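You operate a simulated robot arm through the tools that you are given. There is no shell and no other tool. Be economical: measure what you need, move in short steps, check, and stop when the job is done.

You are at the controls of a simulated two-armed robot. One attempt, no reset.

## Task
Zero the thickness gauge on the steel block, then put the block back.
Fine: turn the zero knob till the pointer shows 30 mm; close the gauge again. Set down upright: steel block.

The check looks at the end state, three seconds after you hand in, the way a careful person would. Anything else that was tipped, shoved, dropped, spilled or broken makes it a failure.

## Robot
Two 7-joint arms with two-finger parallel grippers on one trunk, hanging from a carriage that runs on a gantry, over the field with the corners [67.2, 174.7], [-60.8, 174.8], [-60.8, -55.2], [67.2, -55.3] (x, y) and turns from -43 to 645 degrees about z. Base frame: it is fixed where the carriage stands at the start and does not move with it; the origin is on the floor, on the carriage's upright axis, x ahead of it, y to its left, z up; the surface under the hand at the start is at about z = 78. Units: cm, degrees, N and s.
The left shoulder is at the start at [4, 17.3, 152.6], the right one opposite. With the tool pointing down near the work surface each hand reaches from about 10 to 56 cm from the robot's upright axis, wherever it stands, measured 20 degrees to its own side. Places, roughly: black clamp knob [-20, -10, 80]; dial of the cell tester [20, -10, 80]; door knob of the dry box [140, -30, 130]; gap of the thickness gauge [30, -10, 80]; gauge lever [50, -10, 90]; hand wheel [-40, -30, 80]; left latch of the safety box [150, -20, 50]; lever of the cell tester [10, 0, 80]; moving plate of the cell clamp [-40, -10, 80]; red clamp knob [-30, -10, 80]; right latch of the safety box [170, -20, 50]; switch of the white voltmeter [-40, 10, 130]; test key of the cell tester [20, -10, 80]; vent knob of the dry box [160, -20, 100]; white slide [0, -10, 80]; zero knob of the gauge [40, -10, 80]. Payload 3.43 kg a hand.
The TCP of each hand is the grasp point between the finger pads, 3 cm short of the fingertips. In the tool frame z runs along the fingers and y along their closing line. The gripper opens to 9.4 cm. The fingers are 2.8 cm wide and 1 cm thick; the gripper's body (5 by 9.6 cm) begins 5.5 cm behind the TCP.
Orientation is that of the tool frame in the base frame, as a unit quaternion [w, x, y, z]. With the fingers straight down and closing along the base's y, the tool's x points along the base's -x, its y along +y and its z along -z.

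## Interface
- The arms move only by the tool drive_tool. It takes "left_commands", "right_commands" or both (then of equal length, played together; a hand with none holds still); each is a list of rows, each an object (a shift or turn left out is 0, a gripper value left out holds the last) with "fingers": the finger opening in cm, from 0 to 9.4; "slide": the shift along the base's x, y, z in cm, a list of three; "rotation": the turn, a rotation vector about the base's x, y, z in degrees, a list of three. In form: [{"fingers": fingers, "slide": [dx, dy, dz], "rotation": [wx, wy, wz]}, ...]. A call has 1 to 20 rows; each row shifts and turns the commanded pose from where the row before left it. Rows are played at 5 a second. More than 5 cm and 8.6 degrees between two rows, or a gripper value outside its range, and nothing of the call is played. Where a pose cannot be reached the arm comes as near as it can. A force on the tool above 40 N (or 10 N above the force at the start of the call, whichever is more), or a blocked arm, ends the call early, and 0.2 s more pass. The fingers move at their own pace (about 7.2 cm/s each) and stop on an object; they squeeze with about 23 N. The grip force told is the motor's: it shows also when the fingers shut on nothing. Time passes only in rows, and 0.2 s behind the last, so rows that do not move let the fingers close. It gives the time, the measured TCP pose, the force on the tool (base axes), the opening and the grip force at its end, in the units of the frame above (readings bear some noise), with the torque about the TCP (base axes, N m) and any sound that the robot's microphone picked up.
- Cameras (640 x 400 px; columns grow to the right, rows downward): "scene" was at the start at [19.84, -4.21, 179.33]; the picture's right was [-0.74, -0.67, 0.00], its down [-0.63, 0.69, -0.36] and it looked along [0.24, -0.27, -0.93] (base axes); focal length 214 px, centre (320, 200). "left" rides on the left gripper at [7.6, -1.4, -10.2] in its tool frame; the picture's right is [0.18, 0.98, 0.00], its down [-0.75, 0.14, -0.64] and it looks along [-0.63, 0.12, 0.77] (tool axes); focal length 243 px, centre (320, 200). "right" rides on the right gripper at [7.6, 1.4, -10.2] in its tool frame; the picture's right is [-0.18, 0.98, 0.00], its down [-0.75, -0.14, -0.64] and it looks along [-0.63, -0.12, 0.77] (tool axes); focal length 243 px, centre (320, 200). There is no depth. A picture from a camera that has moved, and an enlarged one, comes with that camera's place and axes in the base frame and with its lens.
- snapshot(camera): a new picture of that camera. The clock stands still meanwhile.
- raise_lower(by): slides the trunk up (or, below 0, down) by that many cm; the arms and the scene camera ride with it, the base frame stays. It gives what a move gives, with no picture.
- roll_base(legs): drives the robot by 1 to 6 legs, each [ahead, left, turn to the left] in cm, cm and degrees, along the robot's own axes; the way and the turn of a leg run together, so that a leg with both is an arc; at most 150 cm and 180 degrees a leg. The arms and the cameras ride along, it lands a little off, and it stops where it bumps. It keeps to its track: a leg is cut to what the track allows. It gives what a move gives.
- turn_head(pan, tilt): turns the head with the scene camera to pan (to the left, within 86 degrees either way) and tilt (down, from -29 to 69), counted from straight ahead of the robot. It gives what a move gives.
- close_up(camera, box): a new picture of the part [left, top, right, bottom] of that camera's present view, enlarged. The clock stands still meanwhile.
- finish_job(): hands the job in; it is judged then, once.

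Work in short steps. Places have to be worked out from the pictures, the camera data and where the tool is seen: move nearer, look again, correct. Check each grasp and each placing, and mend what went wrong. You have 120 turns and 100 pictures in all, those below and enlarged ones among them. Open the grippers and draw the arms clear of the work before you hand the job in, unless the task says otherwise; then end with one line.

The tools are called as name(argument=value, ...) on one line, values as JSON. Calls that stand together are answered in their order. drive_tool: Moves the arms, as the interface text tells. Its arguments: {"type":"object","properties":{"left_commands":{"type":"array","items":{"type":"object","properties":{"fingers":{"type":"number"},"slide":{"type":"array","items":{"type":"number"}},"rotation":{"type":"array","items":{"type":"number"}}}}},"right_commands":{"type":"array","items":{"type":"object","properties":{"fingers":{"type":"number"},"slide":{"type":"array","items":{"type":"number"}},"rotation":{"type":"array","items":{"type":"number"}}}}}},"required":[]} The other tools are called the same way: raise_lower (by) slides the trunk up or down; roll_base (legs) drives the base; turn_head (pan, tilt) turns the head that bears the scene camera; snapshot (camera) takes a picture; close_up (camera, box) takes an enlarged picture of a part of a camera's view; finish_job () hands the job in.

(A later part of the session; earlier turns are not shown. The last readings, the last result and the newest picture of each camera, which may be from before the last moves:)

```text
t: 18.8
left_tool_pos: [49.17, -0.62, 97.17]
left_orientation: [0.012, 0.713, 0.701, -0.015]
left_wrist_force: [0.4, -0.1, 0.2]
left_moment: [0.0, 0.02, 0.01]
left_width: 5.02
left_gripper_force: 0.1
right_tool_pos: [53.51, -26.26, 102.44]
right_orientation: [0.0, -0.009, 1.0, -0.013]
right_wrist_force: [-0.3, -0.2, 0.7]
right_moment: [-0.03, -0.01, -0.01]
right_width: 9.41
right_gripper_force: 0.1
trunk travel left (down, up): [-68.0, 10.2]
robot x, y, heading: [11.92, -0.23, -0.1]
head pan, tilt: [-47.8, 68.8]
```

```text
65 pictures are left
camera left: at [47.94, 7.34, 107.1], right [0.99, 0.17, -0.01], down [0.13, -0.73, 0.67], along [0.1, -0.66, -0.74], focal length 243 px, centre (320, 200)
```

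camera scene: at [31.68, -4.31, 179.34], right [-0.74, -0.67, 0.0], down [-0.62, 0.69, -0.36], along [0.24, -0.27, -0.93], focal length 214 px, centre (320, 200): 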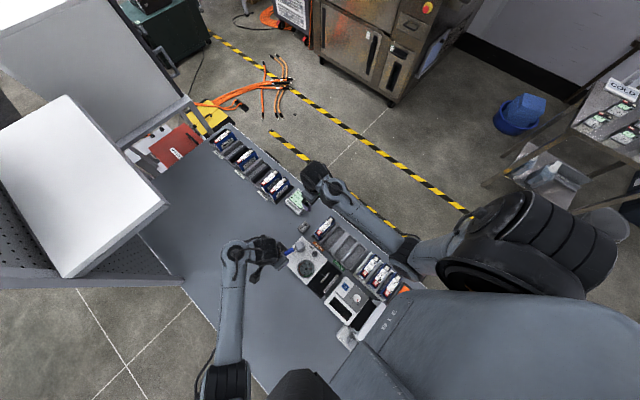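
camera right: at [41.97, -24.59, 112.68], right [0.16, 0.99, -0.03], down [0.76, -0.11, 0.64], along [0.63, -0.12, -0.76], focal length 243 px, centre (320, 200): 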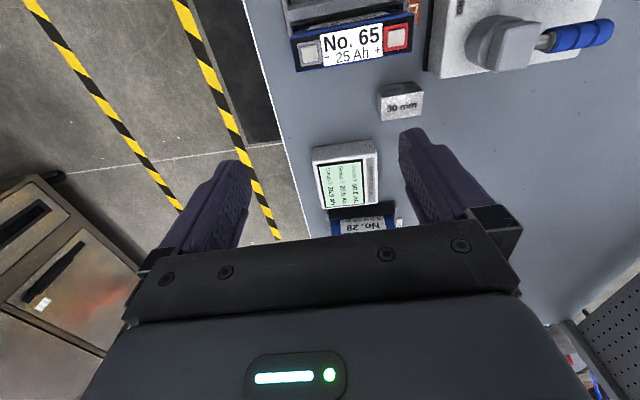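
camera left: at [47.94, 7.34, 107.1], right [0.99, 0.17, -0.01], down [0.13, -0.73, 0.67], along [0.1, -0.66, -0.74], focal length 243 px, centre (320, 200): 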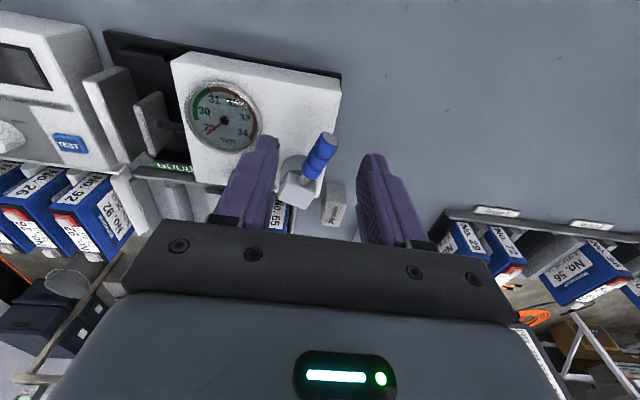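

The lever now points ~27° clockwise and pointer is unchanged. I'll push it on with closed fingers from its -x side, following the arc.

drive_tool(left_commands=[{"fingers": 0, "slide": [-0.8, -1.5, -2]}, {"slide": [-0.8, -1.5, -3]}, {"slide": [0, 0, -3]}, {"slide": [0, 0, -1]}, {}])

snapshot(camera="left")

```text
t: 20.0
left_tool_pos: [47.29, -3.77, 88.29]
left_orientation: [0.011, 0.712, 0.701, -0.014]
left_wrist_force: [-0.2, -0.2, 0.6]
left_moment: [0.02, -0.02, -0.01]
left_width: 0.0
left_gripper_force: 22.8
right_tool_pos: [53.4, -26.26, 102.27]
right_orientation: [0.0, -0.01, 1.0, -0.014]
right_wrist_force: [0.0, 0.2, 0.0]
right_moment: [0.0, -0.02, 0.03]
right_width: 9.4
right_gripper_force: 0.2
trunk travel left (down, up): [-68.0, 10.2]
robot x, y, heading: [11.52, -0.08, -0.2]
head pan, tilt: [-47.8, 68.8]
```

```text
64 pictures are left
camera left: at [46.17, 4.29, 98.07], right [0.99, 0.17, -0.01], down [0.13, -0.73, 0.67], along [0.1, -0.66, -0.74], focal length 243 px, centre (320, 200)
```

left: 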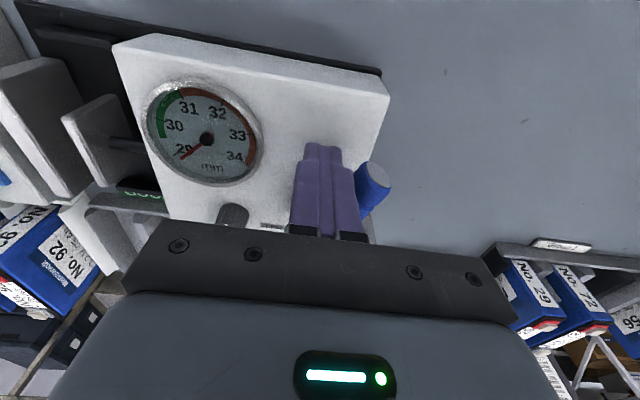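

drive_tool(left_commands=[{"slide": [1, -0.3, 0]}, {"slide": [1.2, -0.3, 0]}, {"slide": [0.9, -0.4, 0]}, {"slide": [0.8, -0.4, 0]}, {}])

snapshot(camera="left")

```text
t: 21.2
left_tool_pos: [51.22, -5.07, 88.17]
left_orientation: [0.012, 0.712, 0.701, -0.015]
left_wrist_force: [0.8, -0.4, 0.4]
left_moment: [-0.01, -0.02, 0.04]
left_width: 0.02
left_gripper_force: 23.1
right_tool_pos: [53.36, -26.21, 102.39]
right_orientation: [-0.001, -0.009, 1.0, -0.013]
right_wrist_force: [-1.0, -0.4, 0.1]
right_moment: [0.0, 0.0, -0.02]
right_width: 9.37
right_gripper_force: 0.1
trunk travel left (down, up): [-68.0, 10.2]
robot x, y, heading: [11.91, -0.06, -0.1]
head pan, tilt: [-47.8, 68.8]
```

```text
63 pictures are left
camera left: at [50.18, 2.91, 98.01], right [0.99, 0.17, -0.01], down [0.13, -0.73, 0.67], along [0.1, -0.66, -0.74], focal length 243 px, centre (320, 200)
```

left: 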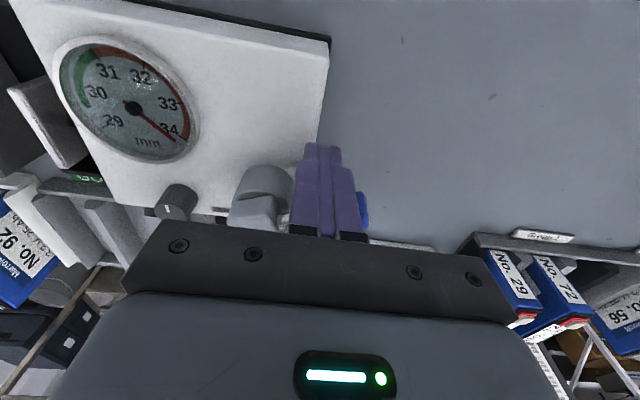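

The pointer swung past 34: the jaws are opening. I push on to about 90°.

drive_tool(left_commands=[{"slide": [0.6, -0.5, 0]}, {"slide": [0.6, -0.6, 0]}, {"slide": [0.5, -0.7, 0]}, {"slide": [0.3, -0.7, 0]}, {}])

snapshot(camera="left")

```text
t: 22.4
left_tool_pos: [53.19, -7.14, 88.08]
left_orientation: [0.008, 0.713, 0.701, -0.015]
left_wrist_force: [-7.8, 11.9, 10.8]
left_moment: [-0.11, -0.04, -0.01]
left_width: 0.0
left_gripper_force: 23.6
right_tool_pos: [53.3, -25.98, 102.4]
right_orientation: [-0.001, -0.01, 1.0, -0.013]
right_wrist_force: [0.1, -0.4, -0.8]
right_moment: [0.01, 0.02, -0.04]
right_width: 9.38
right_gripper_force: 0.0
trunk travel left (down, up): [-68.0, 10.2]
robot x, y, heading: [11.76, 0.32, -0.0]
head pan, tilt: [-47.8, 68.8]
```

```text
62 pictures are left
camera left: at [52.01, 0.79, 97.97], right [0.99, 0.17, -0.01], down [0.13, -0.73, 0.67], along [0.1, -0.66, -0.75], focal length 243 px, centre (320, 200)
```

left: 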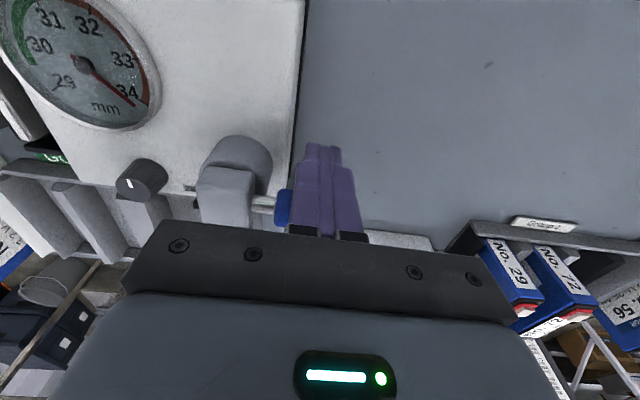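

It met a stop (about 14 N) near 85-90°. I back off, see whether it stays, and move the left hand aside with a view of the jaws.

drive_tool(left_commands=[{"slide": [0, 1.5, 0]}, {"slide": [0, 1, 3]}, {"slide": [-2, 2, 3]}, {"slide": [-4, 2, 2]}, {"slide": [-4, 2, 0]}, {"slide": [-4, 1, 0]}, {"slide": [-3, 0, 0]}, {}])

snapshot(camera="left")

```text
t: 24.2
left_tool_pos: [36.1, 1.82, 96.22]
left_orientation: [0.011, 0.713, 0.701, -0.014]
left_wrist_force: [0.3, 0.7, 0.0]
left_moment: [-0.02, -0.02, 0.0]
left_width: 0.01
left_gripper_force: 23.3
right_tool_pos: [53.34, -26.29, 102.38]
right_orientation: [0.0, -0.009, 1.0, -0.013]
right_wrist_force: [0.1, -0.1, 0.5]
right_moment: [0.01, -0.02, 0.0]
right_width: 9.39
right_gripper_force: 0.0
trunk travel left (down, up): [-68.0, 10.2]
robot x, y, heading: [11.68, 0.25, -0.2]
head pan, tilt: [-47.8, 68.8]
```

```text
61 pictures are left
camera left: at [35.02, 9.83, 106.15], right [0.99, 0.17, -0.01], down [0.13, -0.73, 0.67], along [0.1, -0.66, -0.74], focal length 243 px, centre (320, 200)
```

left: 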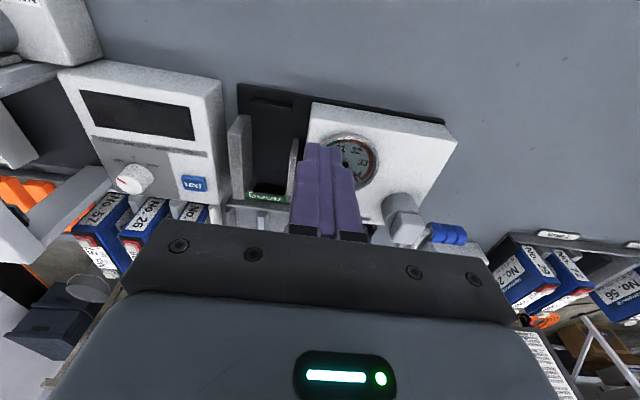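

close_up(camera="left", box=[210, 70, 338, 210])

close_up(camera="scene", box=[280, 235, 376, 295])

```text
2.86 times, centred on (274, 140) of left
camera zoom: at [35.02, 9.83, 106.15], right [0.99, 0.17, -0.01], down [0.13, -0.73, 0.67], along [0.1, -0.66, -0.74], focal length 693 px, centre (451, 371)
```

zoom: 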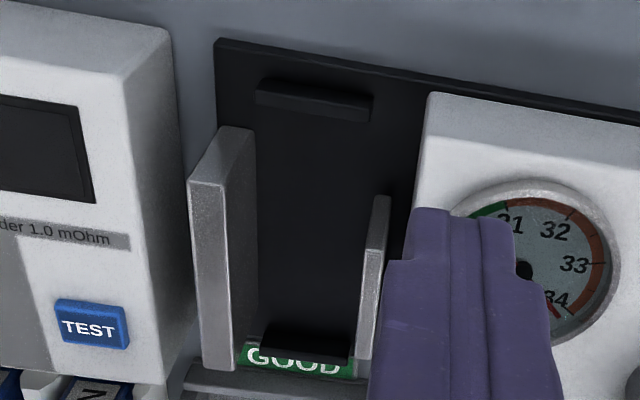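

```text
6.67 times, centred on (328, 265) of scene
camera zoom: at [31.66, -4.31, 179.33], right [-0.74, -0.67, 0.0], down [-0.62, 0.69, -0.36], along [0.24, -0.27, -0.93], focal length 1430 px, centre (267, -233)
```

zoom: 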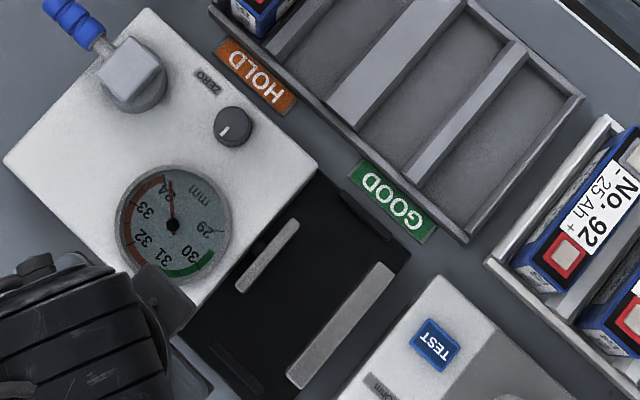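

The jaws are wide open (≈29.0 to 33.9, centre y≈-7.4) and the lever stays. Now the right hand goes above the block.

drive_tool(right_commands=[{"slide": [0.3, 3, -1]}, {"slide": [0, 3, -1], "rotation": [0, 0, -1.2]}, {"slide": [0, 3.4, -1]}, {"fingers": 7.0}, {"slide": [0, 0, -3]}, {}])

snapshot(camera="right")

snapshot(camera="left")

```text
t: 25.6
left_tool_pos: [36.29, 1.73, 96.3]
left_orientation: [0.011, 0.713, 0.701, -0.015]
left_wrist_force: [-0.7, -0.5, -0.2]
left_moment: [0.0, 0.01, 0.0]
left_width: 0.0
left_gripper_force: 22.9
right_tool_pos: [53.74, -16.91, 96.24]
right_orientation: [0.0, 0.002, 1.0, -0.013]
right_wrist_force: [-0.2, 0.4, 1.1]
right_moment: [0.02, 0.04, 0.01]
right_width: 7.01
right_gripper_force: 0.1
trunk travel left (down, up): [-68.0, 10.2]
robot x, y, heading: [11.94, 0.01, -0.1]
head pan, tilt: [-47.8, 68.8]
```

```text
58 pictures are left
camera right: at [46.13, -15.21, 106.42], right [0.19, 0.98, -0.03], down [0.75, -0.13, 0.64], along [0.63, -0.14, -0.76], focal length 243 px, centre (320, 200)
```

right: 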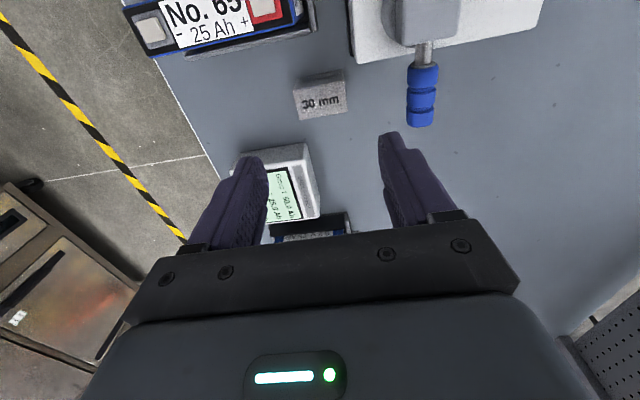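

```text
57 pictures are left
camera left: at [35.03, 9.81, 106.14], right [0.99, 0.17, -0.01], down [0.13, -0.73, 0.67], along [0.1, -0.66, -0.74], focal length 243 px, centre (320, 200)
```

left: 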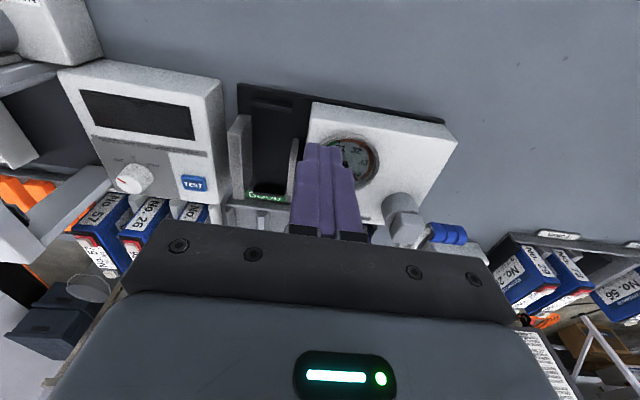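

Aligned: block at ≈(53.9,-17.0), handle clear at y≈-9.2. I descend and grip.

drive_tool(right_commands=[{"slide": [0.1, -0.05, -4]}, {"slide": [0, 0, -4]}, {"slide": [0, 0, -3]}, {"slide": [0, 0, -3]}, {}])

snapshot(camera="right")

```text
t: 26.8
left_tool_pos: [36.25, 1.79, 96.26]
left_orientation: [0.01, 0.713, 0.701, -0.015]
left_wrist_force: [0.1, -0.5, -0.1]
left_moment: [0.01, 0.0, 0.01]
left_width: 0.0
left_gripper_force: 23.1
right_tool_pos: [53.88, -16.94, 82.09]
right_orientation: [-0.001, 0.001, 1.0, -0.013]
right_wrist_force: [-0.5, 0.2, -0.2]
right_moment: [0.03, 0.04, -0.03]
right_width: 7.0
right_gripper_force: 0.0
trunk travel left (down, up): [-68.0, 10.2]
robot x, y, heading: [11.81, -0.12, -0.0]
head pan, tilt: [-47.8, 68.8]
```

```text
56 pictures are left
camera right: at [46.3, -15.17, 92.38], right [0.19, 0.98, -0.03], down [0.75, -0.13, 0.64], along [0.63, -0.14, -0.76], focal length 243 px, centre (320, 200)
```

right: 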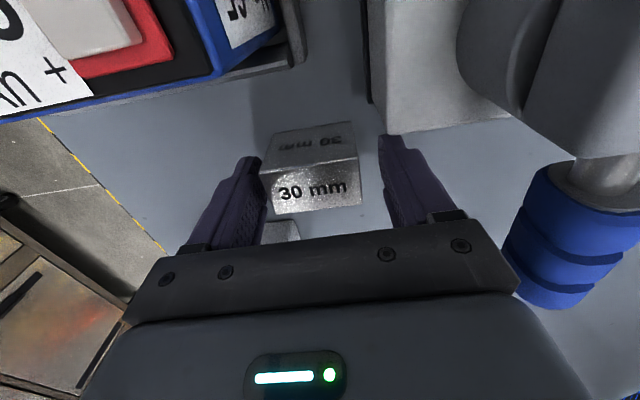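

The block sits a bit toward -y between the fingers; I shift 0.35 and close.

drive_tool(right_commands=[{"slide": [0, -0.35, 0]}, {}, {"fingers": 5.4}, {"fingers": 4.0}, {}, {}])

snapshot(camera="right")

```text
t: 28.2
left_tool_pos: [36.26, 1.78, 96.23]
left_orientation: [0.011, 0.712, 0.702, -0.016]
left_wrist_force: [0.3, 0.8, 0.4]
left_moment: [-0.01, -0.02, 0.01]
left_width: 0.03
left_gripper_force: 22.8
right_tool_pos: [53.69, -17.28, 82.24]
right_orientation: [-0.001, 0.0, 1.0, -0.013]
right_wrist_force: [-0.2, 0.0, 0.9]
right_moment: [0.0, -0.04, 0.02]
right_width: 5.43
right_gripper_force: 22.6
trunk travel left (down, up): [-68.0, 10.2]
robot x, y, heading: [12.19, -0.32, -0.3]
head pan, tilt: [-47.8, 68.8]
```

```text
55 pictures are left
camera right: at [46.22, -15.47, 92.45], right [0.19, 0.98, -0.03], down [0.75, -0.13, 0.64], along [0.63, -0.14, -0.76], focal length 243 px, centre (320, 200)
```

right: 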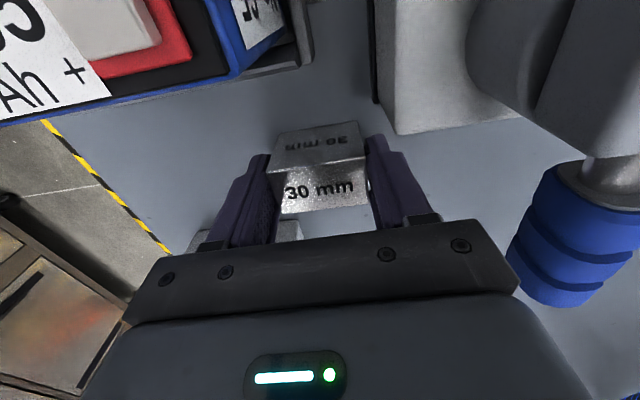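

Held (5.43 cm). I lift, with the left hand moving away to the +y side.

drive_tool(right_commands=[{"slide": [0, 0, 3]}, {"slide": [0, 0, 4]}, {"slide": [0, 0, 4]}, {"slide": [0, 0, 4]}, {"slide": [-2, 0, 2]}, {"slide": [-4, 1.5, 0]}, {"slide": [-4, 1.5, 0]}, {"slide": [-4, 2, 0]}, {}], left_commands=[{"slide": [1, 3, 0]}, {"slide": [1, 3, 0]}, {"slide": [1, 3, 0]}, {"slide": [1, 2, 0]}, {}, {}, {}, {}, {}])

snapshot(camera="right")

```text
t: 30.2
left_tool_pos: [40.47, 12.95, 96.13]
left_orientation: [0.011, 0.713, 0.701, -0.015]
left_wrist_force: [0.6, 0.4, -0.1]
left_moment: [0.02, -0.01, -0.02]
left_width: 0.0
left_gripper_force: 23.0
right_tool_pos: [39.5, -12.13, 99.54]
right_orientation: [-0.001, 0.001, 1.0, -0.013]
right_wrist_force: [-0.9, 0.0, -4.6]
right_moment: [-0.02, 0.01, 0.01]
right_width: 5.47
right_gripper_force: 23.3
trunk travel left (down, up): [-68.0, 10.2]
robot x, y, heading: [12.14, 0.1, -0.5]
head pan, tilt: [-47.8, 68.8]
```

```text
54 pictures are left
camera right: at [32.04, -10.42, 109.68], right [0.19, 0.98, -0.03], down [0.75, -0.13, 0.64], along [0.63, -0.14, -0.76], focal length 243 px, centre (320, 200)
```

right: 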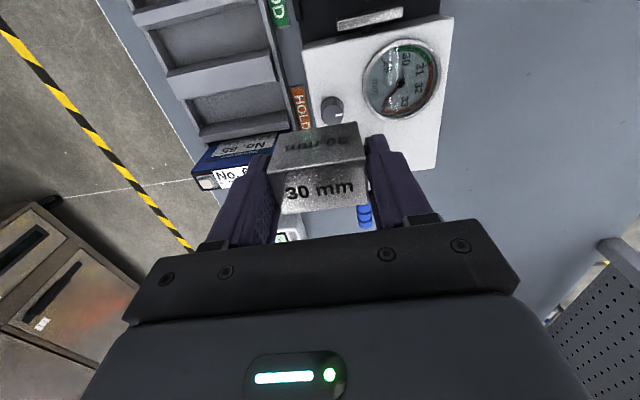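

The block is centred at the TCP. Now over the gap and lower partway to z≈90.

drive_tool(right_commands=[{"slide": [-4, 2, 0]}, {"slide": [-4.4, 2.7, 0]}, {"slide": [0, 0, -3]}, {"slide": [0, 0, -3]}, {}])

snapshot(camera="right")

snapshot(camera="left")

close_up(camera="scene", box=[280, 235, 376, 295])

```text
refused: row 2 steps farther than a row can; nothing moved
```

```text
53 pictures are left
camera right: at [32.04, -10.42, 109.68], right [0.19, 0.98, -0.03], down [0.75, -0.13, 0.64], along [0.63, -0.14, -0.76], focal length 243 px, centre (320, 200)
```

right: 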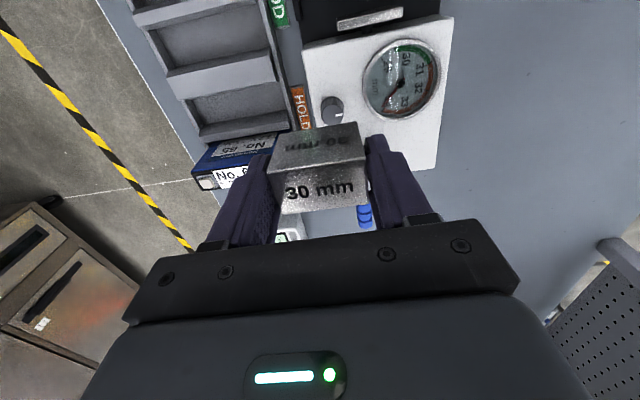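

```text
52 pictures are left
camera left: at [39.24, 20.95, 106.06], right [0.99, 0.17, -0.01], down [0.13, -0.73, 0.67], along [0.1, -0.66, -0.74], focal length 243 px, centre (320, 200)
```

left: 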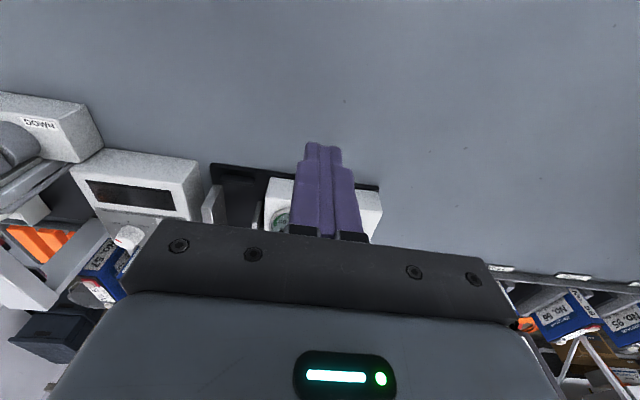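

```text
6.67 times, centred on (328, 265) of scene
camera zoom: at [31.66, -4.31, 179.32], right [-0.74, -0.67, 0.0], down [-0.62, 0.69, -0.36], along [0.24, -0.27, -0.93], focal length 1430 px, centre (267, -233)
```

zoom: 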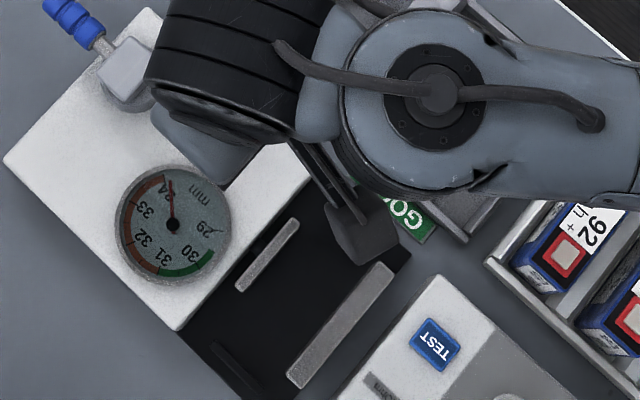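

drive_tool(right_commands=[{"slide": [-3, 1.6, 0]}, {"slide": [-3, 1.6, 0]}, {"slide": [-2.4, 1.5, 0]}, {"slide": [0, 0, -2]}, {"slide": [0, 0, -3]}, {}], left_commands=[{"slide": [0, -1.5, 0]}, {"slide": [0, -1.5, 0]}, {}, {}, {}, {}])

snapshot(camera="right")

close_up(camera="left", box=[190, 90, 318, 230])

```text
t: 31.6
left_tool_pos: [40.4, 9.95, 96.18]
left_orientation: [0.011, 0.712, 0.702, -0.014]
left_wrist_force: [-0.9, -0.6, 0.3]
left_moment: [-0.01, 0.0, -0.04]
left_width: 0.0
left_gripper_force: 22.9
right_tool_pos: [31.37, -7.49, 94.22]
right_orientation: [-0.001, 0.001, 1.0, -0.014]
right_wrist_force: [0.6, -0.7, -5.9]
right_moment: [0.01, 0.0, 0.03]
right_width: 5.45
right_gripper_force: 23.1
trunk travel left (down, up): [-68.0, 10.2]
robot x, y, heading: [11.82, -0.11, -0.5]
head pan, tilt: [-47.8, 68.8]
```

```text
50 pictures are left
camera right: at [23.77, -5.71, 104.51], right [0.19, 0.98, -0.03], down [0.75, -0.13, 0.64], along [0.63, -0.14, -0.76], focal length 243 px, centre (320, 200)
```

right: 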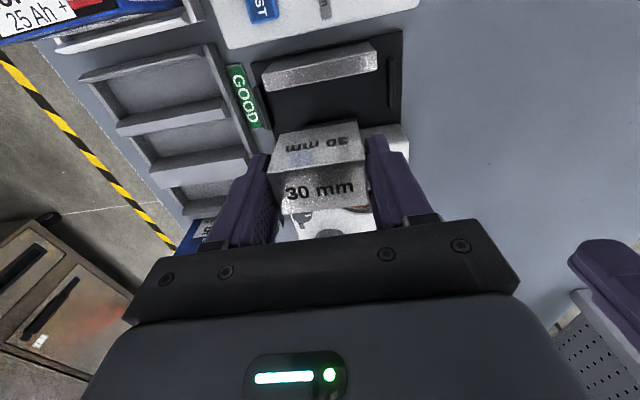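

```text
2.86 times, centred on (254, 160) of left
camera zoom: at [39.3, 17.92, 106.05], right [0.99, 0.17, -0.01], down [0.13, -0.73, 0.67], along [0.1, -0.66, -0.74], focal length 693 px, centre (509, 314)
```

zoom: 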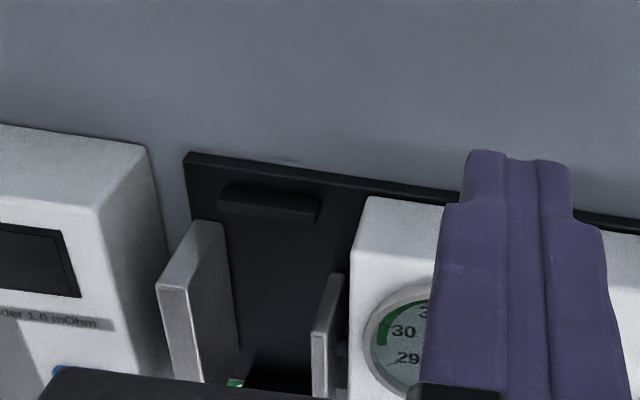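

The fixed jaw's inner face is at x≈28.4, centre y≈-7.1. I shift -0.5 in x and lower into the gap.

drive_tool(right_commands=[{"slide": [-0.5, 0.2, -2]}, {"slide": [0, 0, -2]}, {"slide": [0, 0, -2]}, {"slide": [0, 0, -1.5]}, {}])

snapshot(camera="right")

close_up(camera="left", box=[190, 90, 318, 230])

```text
t: 32.8
left_tool_pos: [40.42, 9.92, 96.17]
left_orientation: [0.011, 0.713, 0.701, -0.015]
left_wrist_force: [-0.9, 0.2, 0.9]
left_moment: [0.0, -0.01, -0.02]
left_width: 0.02
left_gripper_force: 23.2
right_tool_pos: [30.88, -7.22, 86.77]
right_orientation: [0.0, 0.0, 1.0, -0.013]
right_wrist_force: [-0.2, -0.1, -5.5]
right_moment: [-0.01, 0.0, 0.01]
right_width: 5.44
right_gripper_force: 22.8
trunk travel left (down, up): [-68.0, 10.2]
robot x, y, heading: [12.15, -0.23, -0.1]
head pan, tilt: [-47.8, 68.8]
```

```text
48 pictures are left
camera right: at [23.25, -5.56, 97.05], right [0.19, 0.98, -0.03], down [0.75, -0.13, 0.64], along [0.63, -0.14, -0.76], focal length 243 px, centre (320, 200)
```

right: 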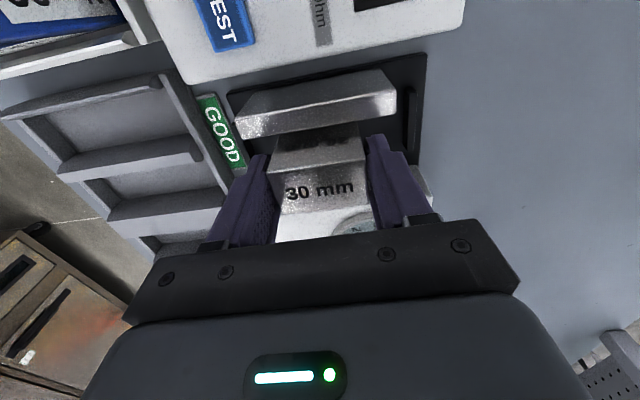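

```text
2.86 times, centred on (254, 160) of left
camera zoom: at [39.29, 17.92, 106.05], right [0.99, 0.17, -0.01], down [0.13, -0.73, 0.67], along [0.1, -0.66, -0.74], focal length 693 px, centre (509, 314)
```

zoom: 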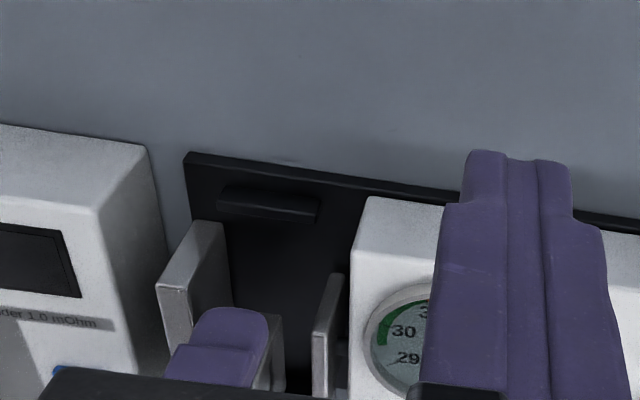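

The block enters between the jaws with room both sides. I lower gently.

drive_tool(right_commands=[{"slide": [0, 0, -1]}, {"slide": [0, 0, -1]}, {"slide": [0, 0, -0.7]}, {}])

drive_tool(right_commands=[{"slide": [0, 0, -0.3]}, {}])

drive_tool(right_commands=[{"slide": [0, 0, -0.25]}, {}])

```text
t: 33.8
left_tool_pos: [40.35, 10.01, 96.16]
left_orientation: [0.011, 0.713, 0.701, -0.015]
left_wrist_force: [-0.3, -0.6, 0.7]
left_moment: [-0.02, -0.01, 0.0]
left_width: 0.02
left_gripper_force: 22.4
right_tool_pos: [30.84, -7.36, 84.2]
right_orientation: [-0.001, 0.001, 1.0, -0.013]
right_wrist_force: [-1.0, 1.0, -4.7]
right_moment: [0.01, -0.01, -0.01]
right_width: 5.45
right_gripper_force: 23.3
trunk travel left (down, up): [-68.0, 10.2]
robot x, y, heading: [11.65, -0.36, -0.2]
head pan, tilt: [-47.8, 68.8]
```

```text
t: 34.4
left_tool_pos: [40.48, 9.89, 96.15]
left_orientation: [0.01, 0.712, 0.702, -0.015]
left_wrist_force: [0.4, 0.5, 0.5]
left_moment: [0.01, 0.0, 0.0]
left_width: 0.02
left_gripper_force: 23.8
right_tool_pos: [30.86, -7.26, 83.86]
right_orientation: [-0.001, 0.001, 1.0, -0.012]
right_wrist_force: [0.6, 0.0, -5.1]
right_moment: [-0.02, 0.01, 0.02]
right_width: 5.45
right_gripper_force: 22.6
trunk travel left (down, up): [-68.0, 10.2]
robot x, y, heading: [11.87, 0.09, -0.1]
head pan, tilt: [-47.8, 68.8]
```

```text
t: 35.0
left_tool_pos: [40.5, 9.88, 96.24]
left_orientation: [0.012, 0.712, 0.701, -0.016]
left_wrist_force: [0.7, 0.4, 0.3]
left_moment: [-0.03, -0.04, 0.02]
left_width: 0.01
left_gripper_force: 22.7
right_tool_pos: [30.84, -7.26, 83.62]
right_orientation: [-0.001, 0.0, 1.0, -0.013]
right_wrist_force: [-0.2, 0.2, -5.2]
right_moment: [-0.02, 0.04, 0.0]
right_width: 5.43
right_gripper_force: 22.7
trunk travel left (down, up): [-68.0, 10.2]
robot x, y, heading: [11.73, -0.04, -0.2]
head pan, tilt: [-47.8, 68.8]
```

Still hanging free; further small steps.

drive_tool(right_commands=[{"slide": [0, 0, -0.25]}, {}])

drive_tool(right_commands=[{"slide": [0, 0, -0.25]}, {}])

```text
t: 35.6
left_tool_pos: [40.43, 9.87, 96.19]
left_orientation: [0.012, 0.713, 0.701, -0.015]
left_wrist_force: [-0.3, -0.5, 0.6]
left_moment: [-0.02, 0.05, -0.01]
left_width: 0.01
left_gripper_force: 22.9
right_tool_pos: [30.98, -7.3, 83.29]
right_orientation: [-0.001, 0.001, 1.0, -0.012]
right_wrist_force: [-0.5, -0.3, -5.2]
right_moment: [-0.02, 0.01, 0.0]
right_width: 5.43
right_gripper_force: 22.4
trunk travel left (down, up): [-68.0, 10.2]
robot x, y, heading: [11.95, -0.05, -0.4]
head pan, tilt: [-47.8, 68.8]
```

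```text
t: 36.2
left_tool_pos: [40.43, 9.76, 96.2]
left_orientation: [0.012, 0.712, 0.702, -0.016]
left_wrist_force: [-0.1, 0.1, 0.6]
left_moment: [0.01, 0.01, 0.01]
left_width: 0.0
left_gripper_force: 23.1
right_tool_pos: [30.85, -7.44, 83.07]
right_orientation: [-0.001, 0.0, 1.0, -0.013]
right_wrist_force: [-2.9, -1.3, 14.2]
right_moment: [0.13, -0.01, 0.03]
right_width: 5.47
right_gripper_force: 23.1
trunk travel left (down, up): [-68.0, 10.2]
robot x, y, heading: [11.36, -0.31, -0.0]
head pan, tilt: [-47.8, 68.8]
```

The block stands on the bed (14 N at z=83.07). I open and rise, then look.

drive_tool(right_commands=[{"fingers": 6.8, "slide": [0, 0, 0.1]}, {}, {"slide": [0, 0, 2]}, {"slide": [0, 0, 3]}, {"slide": [0, 0, 4]}, {"slide": [0, 0, 4]}, {}])

snapshot(camera="right")

```text
t: 37.8
left_tool_pos: [40.46, 9.92, 96.21]
left_orientation: [0.011, 0.713, 0.701, -0.015]
left_wrist_force: [0.2, -0.2, -0.1]
left_moment: [0.01, 0.0, -0.01]
left_width: 0.0
left_gripper_force: 22.9
right_tool_pos: [30.88, -7.46, 96.37]
right_orientation: [-0.001, 0.001, 1.0, -0.013]
right_wrist_force: [-0.3, -0.2, 0.0]
right_moment: [0.0, 0.02, 0.0]
right_width: 6.8
right_gripper_force: 0.1
trunk travel left (down, up): [-68.0, 10.2]
robot x, y, heading: [11.94, -0.04, -0.2]
head pan, tilt: [-47.8, 68.8]
```

```text
46 pictures are left
camera right: at [23.27, -5.72, 106.53], right [0.19, 0.98, -0.03], down [0.75, -0.13, 0.64], along [0.63, -0.14, -0.76], focal length 243 px, centre (320, 200)
```

right: 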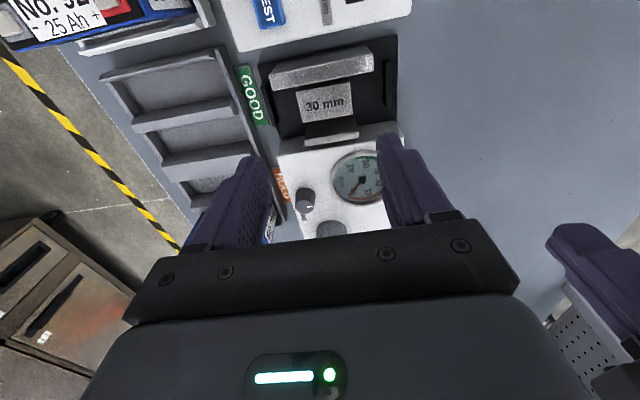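

The block stands upright in the gap. The right hand now goes to the -y side of the lever handle, closing its fingers.

drive_tool(right_commands=[{"slide": [2, -3, 2], "fingers": 0}, {"slide": [4, -2, 1]}, {"slide": [4, -0.6, 0]}, {"slide": [4, 0, 0]}, {"slide": [4, 0, 0]}, {"slide": [4.3, 0, 0]}, {"slide": [0, 0, -4]}, {"slide": [0, 0, -3]}, {"slide": [0, 0, -2]}, {}])

snapshot(camera="right")

```text
t: 40.0
left_tool_pos: [40.54, 10.0, 96.07]
left_orientation: [0.011, 0.712, 0.702, -0.015]
left_wrist_force: [0.0, -0.5, -0.4]
left_moment: [0.01, 0.02, 0.0]
left_width: 0.0
left_gripper_force: 22.6
right_tool_pos: [53.18, -13.01, 90.24]
right_orientation: [-0.001, 0.001, 1.0, -0.012]
right_wrist_force: [0.4, -0.1, 0.7]
right_moment: [0.01, -0.03, -0.01]
right_width: 0.01
right_gripper_force: 23.3
trunk travel left (down, up): [-68.0, 10.2]
robot x, y, heading: [11.85, 0.1, 0.1]
head pan, tilt: [-47.8, 68.8]
```

```text
45 pictures are left
camera right: at [45.73, -11.12, 100.46], right [0.19, 0.98, -0.03], down [0.75, -0.13, 0.64], along [0.63, -0.14, -0.76], focal length 243 px, centre (320, 200)
```

right: 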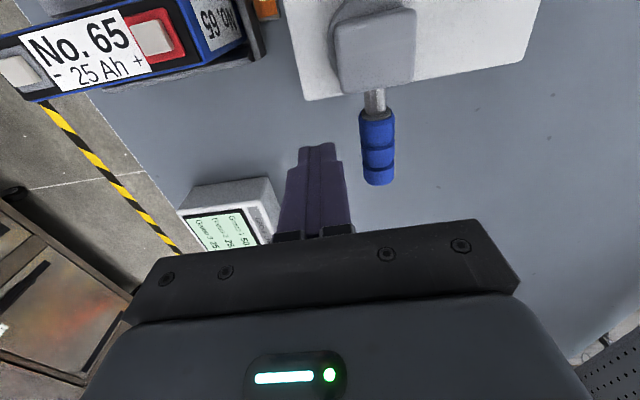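

Fingers are beside the handle. I lower 2 cm and push it along the arc back toward +y.

drive_tool(right_commands=[{"slide": [0, 0, -2]}, {"slide": [0.1, 1.2, 0]}, {"slide": [0.2, 1.2, 0]}, {"slide": [0.2, 1.2, 0]}, {"slide": [-0.3, 1.3, 0]}, {"slide": [-0.5, 1.2, 0]}, {}])

snapshot(camera="right")

```text
t: 41.6
left_tool_pos: [40.46, 9.89, 96.17]
left_orientation: [0.011, 0.712, 0.702, -0.015]
left_wrist_force: [-0.5, 0.5, -0.4]
left_moment: [0.03, 0.02, -0.01]
left_width: 0.0
left_gripper_force: 22.7
right_tool_pos: [52.89, -6.74, 88.28]
right_orientation: [0.001, 0.001, 1.0, -0.013]
right_wrist_force: [-0.2, -0.7, 0.6]
right_moment: [-0.01, 0.02, -0.03]
right_width: 0.0
right_gripper_force: 22.7
trunk travel left (down, up): [-68.0, 10.2]
robot x, y, heading: [11.71, -0.03, -0.3]
head pan, tilt: [-47.8, 68.8]
```

```text
44 pictures are left
camera right: at [45.34, -5.07, 98.41], right [0.19, 0.98, -0.03], down [0.75, -0.13, 0.64], along [0.63, -0.14, -0.76], focal length 243 px, centre (320, 200)
```

right: 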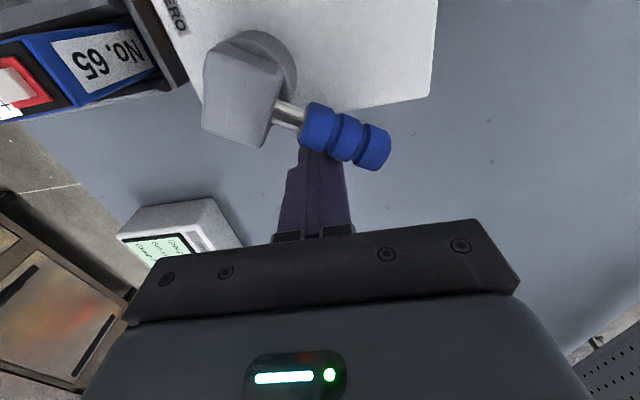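

drive_tool(right_commands=[{"slide": [-0.6, 0.7, 0]}, {"slide": [-0.6, 0.5, 0]}, {"slide": [-0.6, 0.3, 0]}, {"slide": [-0.4, 0.1, 0]}, {}])

snapshot(camera="right")

```text
t: 42.8
left_tool_pos: [40.47, 9.98, 96.19]
left_orientation: [0.01, 0.713, 0.701, -0.015]
left_wrist_force: [-0.3, -0.7, -0.4]
left_moment: [0.0, -0.01, -0.01]
left_width: 0.01
left_gripper_force: 22.7
right_tool_pos: [50.68, -5.12, 88.18]
right_orientation: [-0.001, 0.001, 1.0, -0.013]
right_wrist_force: [-0.8, 0.3, -0.6]
right_moment: [0.0, 0.02, 0.0]
right_width: 0.0
right_gripper_force: 22.6
trunk travel left (down, up): [-68.0, 10.2]
robot x, y, heading: [11.82, -0.15, -0.1]
head pan, tilt: [-47.8, 68.8]
```

```text
43 pictures are left
camera right: at [43.07, -3.45, 98.41], right [0.19, 0.98, -0.03], down [0.75, -0.13, 0.64], along [0.63, -0.14, -0.76], focal length 243 px, centre (320, 200)
```

right: 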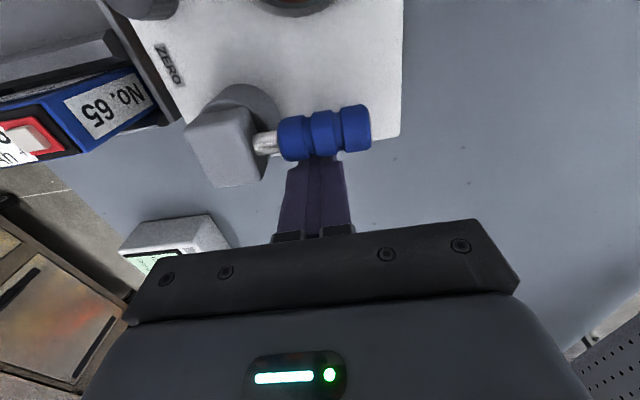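

Nearly closed (≈8° left). I push a little more until it stops.

drive_tool(right_commands=[{"slide": [-0.4, 0, 0]}, {"slide": [-0.4, 0, 0]}, {}])

close_up(camera="scene", box=[280, 235, 376, 295])

```text
t: 43.6
left_tool_pos: [40.66, 9.88, 96.31]
left_orientation: [0.012, 0.713, 0.701, -0.014]
left_wrist_force: [0.5, 0.0, 0.0]
left_moment: [0.01, 0.02, 0.02]
left_width: 0.0
left_gripper_force: 22.8
right_tool_pos: [50.22, -5.15, 88.43]
right_orientation: [0.003, 0.001, 1.0, -0.012]
right_wrist_force: [16.6, 2.2, -11.0]
right_moment: [0.12, -0.25, 0.05]
right_width: 0.0
right_gripper_force: 23.1
trunk travel left (down, up): [-68.0, 10.2]
robot x, y, heading: [11.99, -0.2, -0.3]
head pan, tilt: [-47.8, 68.8]
```

```text
6.67 times, centred on (328, 265) of scene
camera zoom: at [31.77, -4.3, 179.35], right [-0.74, -0.67, 0.0], down [-0.62, 0.69, -0.36], along [0.24, -0.27, -0.93], focal length 1430 px, centre (267, -233)
```

zoom: 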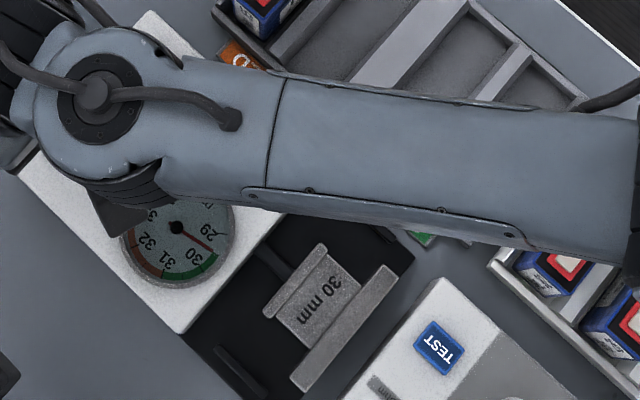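

The lever met its closed stop; the block is clamped and the pointer reads about 29.5. I withdraw the right hand over the zero knob, and place the left camera to see the dial.

drive_tool(right_commands=[{"slide": [1, 0, 0]}, {"slide": [0.5, -0.5, 3]}, {"slide": [0, -2, 4]}, {"slide": [-3, -2, 3], "fingers": 5}, {"slide": [-4, -1.5, 0]}, {"slide": [-4.5, -0.3, 0]}, {}], left_commands=[{}, {}, {"slide": [2, 0, 0]}, {"slide": [2, -1, 0]}, {"slide": [2, -2, 0]}, {"slide": [1, -1, 0]}, {}])

snapshot(camera="left")

snapshot(camera="right")

```text
t: 45.2
left_tool_pos: [47.36, 6.04, 96.21]
left_orientation: [0.011, 0.714, 0.7, -0.015]
left_wrist_force: [-0.3, 0.2, -0.1]
left_moment: [-0.01, 0.0, 0.01]
left_width: 0.02
left_gripper_force: 22.6
right_tool_pos: [39.75, -11.65, 98.05]
right_orientation: [-0.001, 0.001, 1.0, -0.013]
right_wrist_force: [-0.7, -0.1, -0.4]
right_moment: [0.01, -0.02, 0.03]
right_width: 4.99
right_gripper_force: 0.1
trunk travel left (down, up): [-68.0, 10.2]
robot x, y, heading: [11.87, 0.07, -0.2]
head pan, tilt: [-47.8, 68.8]
```

```text
41 pictures are left
camera left: at [46.18, 14.04, 106.05], right [0.99, 0.17, -0.01], down [0.13, -0.73, 0.67], along [0.1, -0.66, -0.74], focal length 243 px, centre (320, 200)
```

left: 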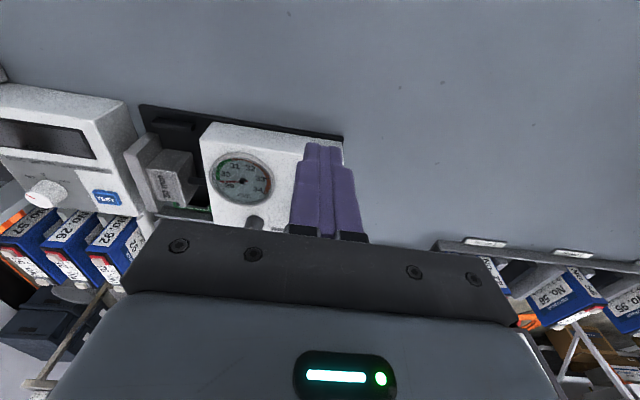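

```text
40 pictures are left
camera right: at [32.18, -9.88, 108.23], right [0.19, 0.98, -0.03], down [0.75, -0.13, 0.64], along [0.63, -0.14, -0.76], focal length 243 px, centre (320, 200)
```

right: 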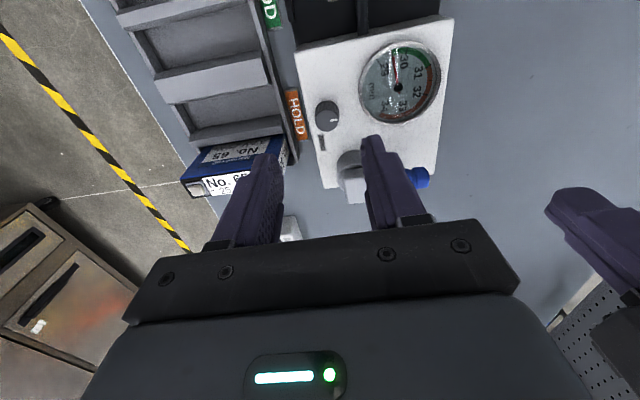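

close_up(camera="right", box=[300, 30, 460, 130])

close_up(camera="left", box=[190, 130, 302, 235])

```text
4.00 times, centred on (380, 80) of right
camera zoom: at [32.18, -9.88, 108.23], right [0.19, 0.98, -0.03], down [0.75, -0.13, 0.64], along [0.63, -0.14, -0.76], focal length 970 px, centre (80, 680)
```

zoom: 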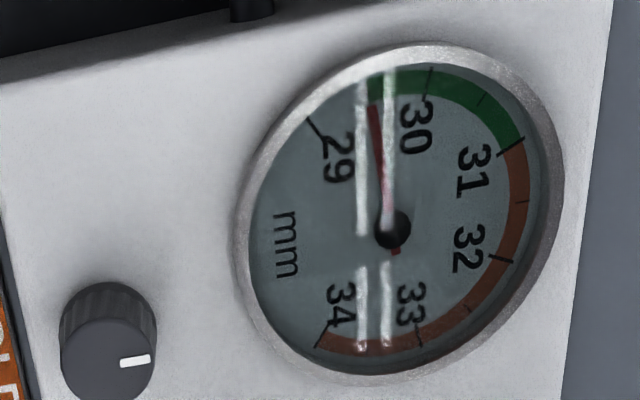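

```text
3.81 times, centred on (246, 182) of left
camera zoom: at [46.18, 14.04, 106.05], right [0.99, 0.17, -0.01], down [0.13, -0.73, 0.67], along [0.1, -0.66, -0.74], focal length 924 px, centre (602, 267)
```

zoom: 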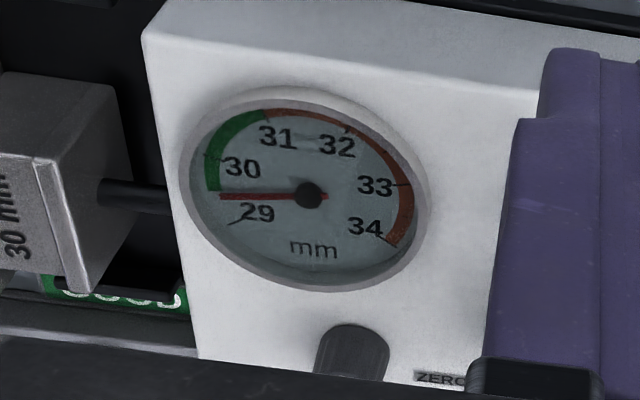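

Reading ≈29.45, so +0.55 mm is needed. Knob axis ≈(40.6,-11.4), Ø≈2.2. I lower the right fingers around it and close.

drive_tool(right_commands=[{"slide": [0.9, 0.25, -2]}, {"slide": [0, 0, -4]}, {"slide": [0, 0, -3]}, {"slide": [0, 0, -1.8]}, {}])

snapshot(camera="right")

```text
t: 46.4
left_tool_pos: [47.31, 5.95, 96.04]
left_orientation: [0.01, 0.713, 0.701, -0.014]
left_wrist_force: [0.1, 0.5, -0.3]
left_moment: [-0.01, -0.02, -0.01]
left_width: 0.0
left_gripper_force: 23.1
right_tool_pos: [40.91, -11.12, 87.39]
right_orientation: [-0.001, 0.0, 1.0, -0.014]
right_wrist_force: [0.2, 0.7, 0.2]
right_moment: [0.03, 0.01, -0.04]
right_width: 5.03
right_gripper_force: 0.0
trunk travel left (down, up): [-68.0, 10.2]
robot x, y, heading: [11.88, -0.26, -0.5]
head pan, tilt: [-47.8, 68.8]
```

```text
37 pictures are left
camera right: at [33.2, -9.38, 97.7], right [0.19, 0.98, -0.03], down [0.75, -0.13, 0.64], along [0.63, -0.14, -0.76], focal length 243 px, centre (320, 200)
```

right: 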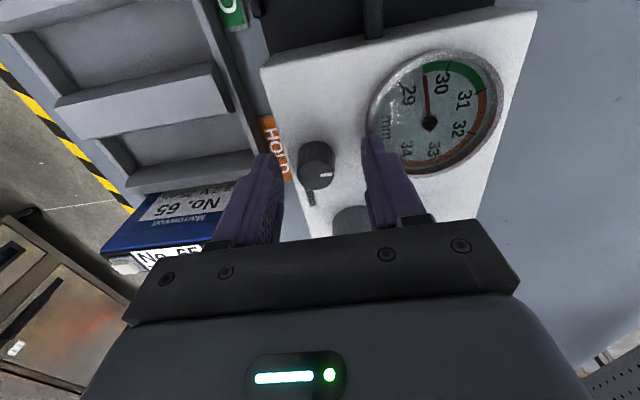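

drive_tool(right_commands=[{"slide": [-0.6, 0, 0]}, {"fingers": 1.5}, {}, {}])

drive_tool(right_commands=[{"rotation": [0, 0, 5]}, {"rotation": [0, 0, 5]}, {}])

close_up(camera="left", box=[190, 130, 302, 235])

```text
t: 47.4
left_tool_pos: [47.29, 5.9, 96.2]
left_orientation: [0.011, 0.713, 0.701, -0.016]
left_wrist_force: [-1.1, 0.0, 0.5]
left_moment: [0.02, 0.03, -0.01]
left_width: 0.0
left_gripper_force: 23.2
right_tool_pos: [40.22, -11.41, 87.46]
right_orientation: [-0.001, 0.001, 1.0, -0.014]
right_wrist_force: [-0.1, -9.5, -1.8]
right_moment: [-0.26, -0.21, -0.07]
right_width: 2.28
right_gripper_force: 45.2
trunk travel left (down, up): [-68.0, 10.2]
robot x, y, heading: [12.12, -0.21, -0.0]
head pan, tilt: [-47.8, 68.8]
```

```text
t: 48.2
left_tool_pos: [47.4, 5.7, 96.11]
left_orientation: [0.012, 0.712, 0.702, -0.017]
left_wrist_force: [0.4, 0.3, 0.5]
left_moment: [-0.01, 0.01, 0.02]
left_width: 0.0
left_gripper_force: 22.8
right_tool_pos: [40.19, -11.65, 87.5]
right_orientation: [0.0, -0.085, 0.996, -0.016]
right_wrist_force: [1.3, -15.5, 3.8]
right_moment: [-0.41, -0.18, -0.17]
right_width: 2.27
right_gripper_force: 45.3
trunk travel left (down, up): [-68.0, 10.2]
robot x, y, heading: [11.8, 0.34, -0.3]
head pan, tilt: [-47.8, 68.8]
```

```text
3.81 times, centred on (246, 182) of left
camera zoom: at [46.17, 13.73, 106.02], right [0.99, 0.17, -0.01], down [0.13, -0.73, 0.67], along [0.1, -0.66, -0.74], focal length 924 px, centre (602, 267)
```

zoom: 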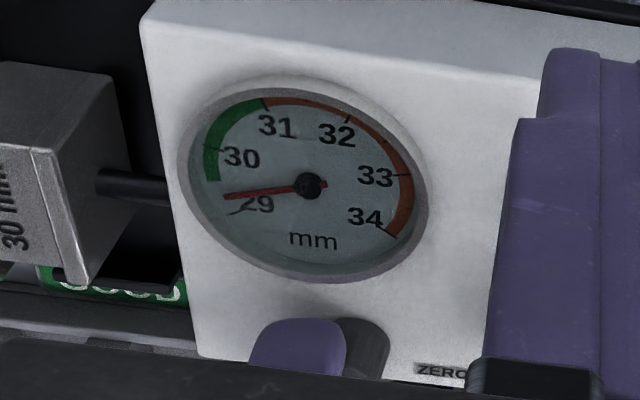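

+10° lowered the reading by ≈0.15, so clockwise raises it. I turn -32° and also ease the side load.

drive_tool(right_commands=[{"slide": [0, -0.2, 0], "rotation": [0, 0, -8]}, {"rotation": [0, 0, -8]}, {"rotation": [0, 0, -8]}, {"rotation": [0, 0, -8]}, {}])

close_up(camera="left", box=[190, 130, 302, 235])

```text
t: 49.4
left_tool_pos: [47.35, 6.09, 96.23]
left_orientation: [0.011, 0.713, 0.701, -0.015]
left_wrist_force: [0.5, 0.2, -0.3]
left_moment: [0.02, 0.0, 0.02]
left_width: 0.02
left_gripper_force: 23.3
right_tool_pos: [40.22, -11.14, 87.47]
right_orientation: [-0.002, 0.191, 0.981, -0.01]
right_wrist_force: [-0.4, 7.8, 9.4]
right_moment: [0.03, -0.83, 0.06]
right_width: 2.27
right_gripper_force: 44.9
trunk travel left (down, up): [-68.0, 10.2]
robot x, y, heading: [11.22, -0.16, -0.2]
head pan, tilt: [-47.8, 68.8]
```

```text
3.81 times, centred on (246, 182) of left
camera zoom: at [46.18, 14.17, 106.08], right [0.99, 0.17, -0.01], down [0.13, -0.73, 0.67], along [0.1, -0.66, -0.74], focal length 924 px, centre (602, 267)
```

zoom: 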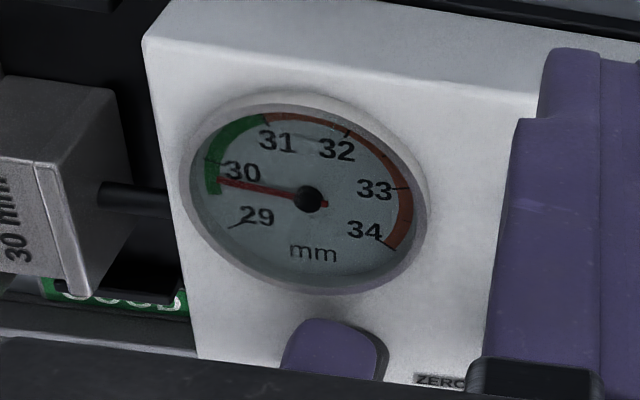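

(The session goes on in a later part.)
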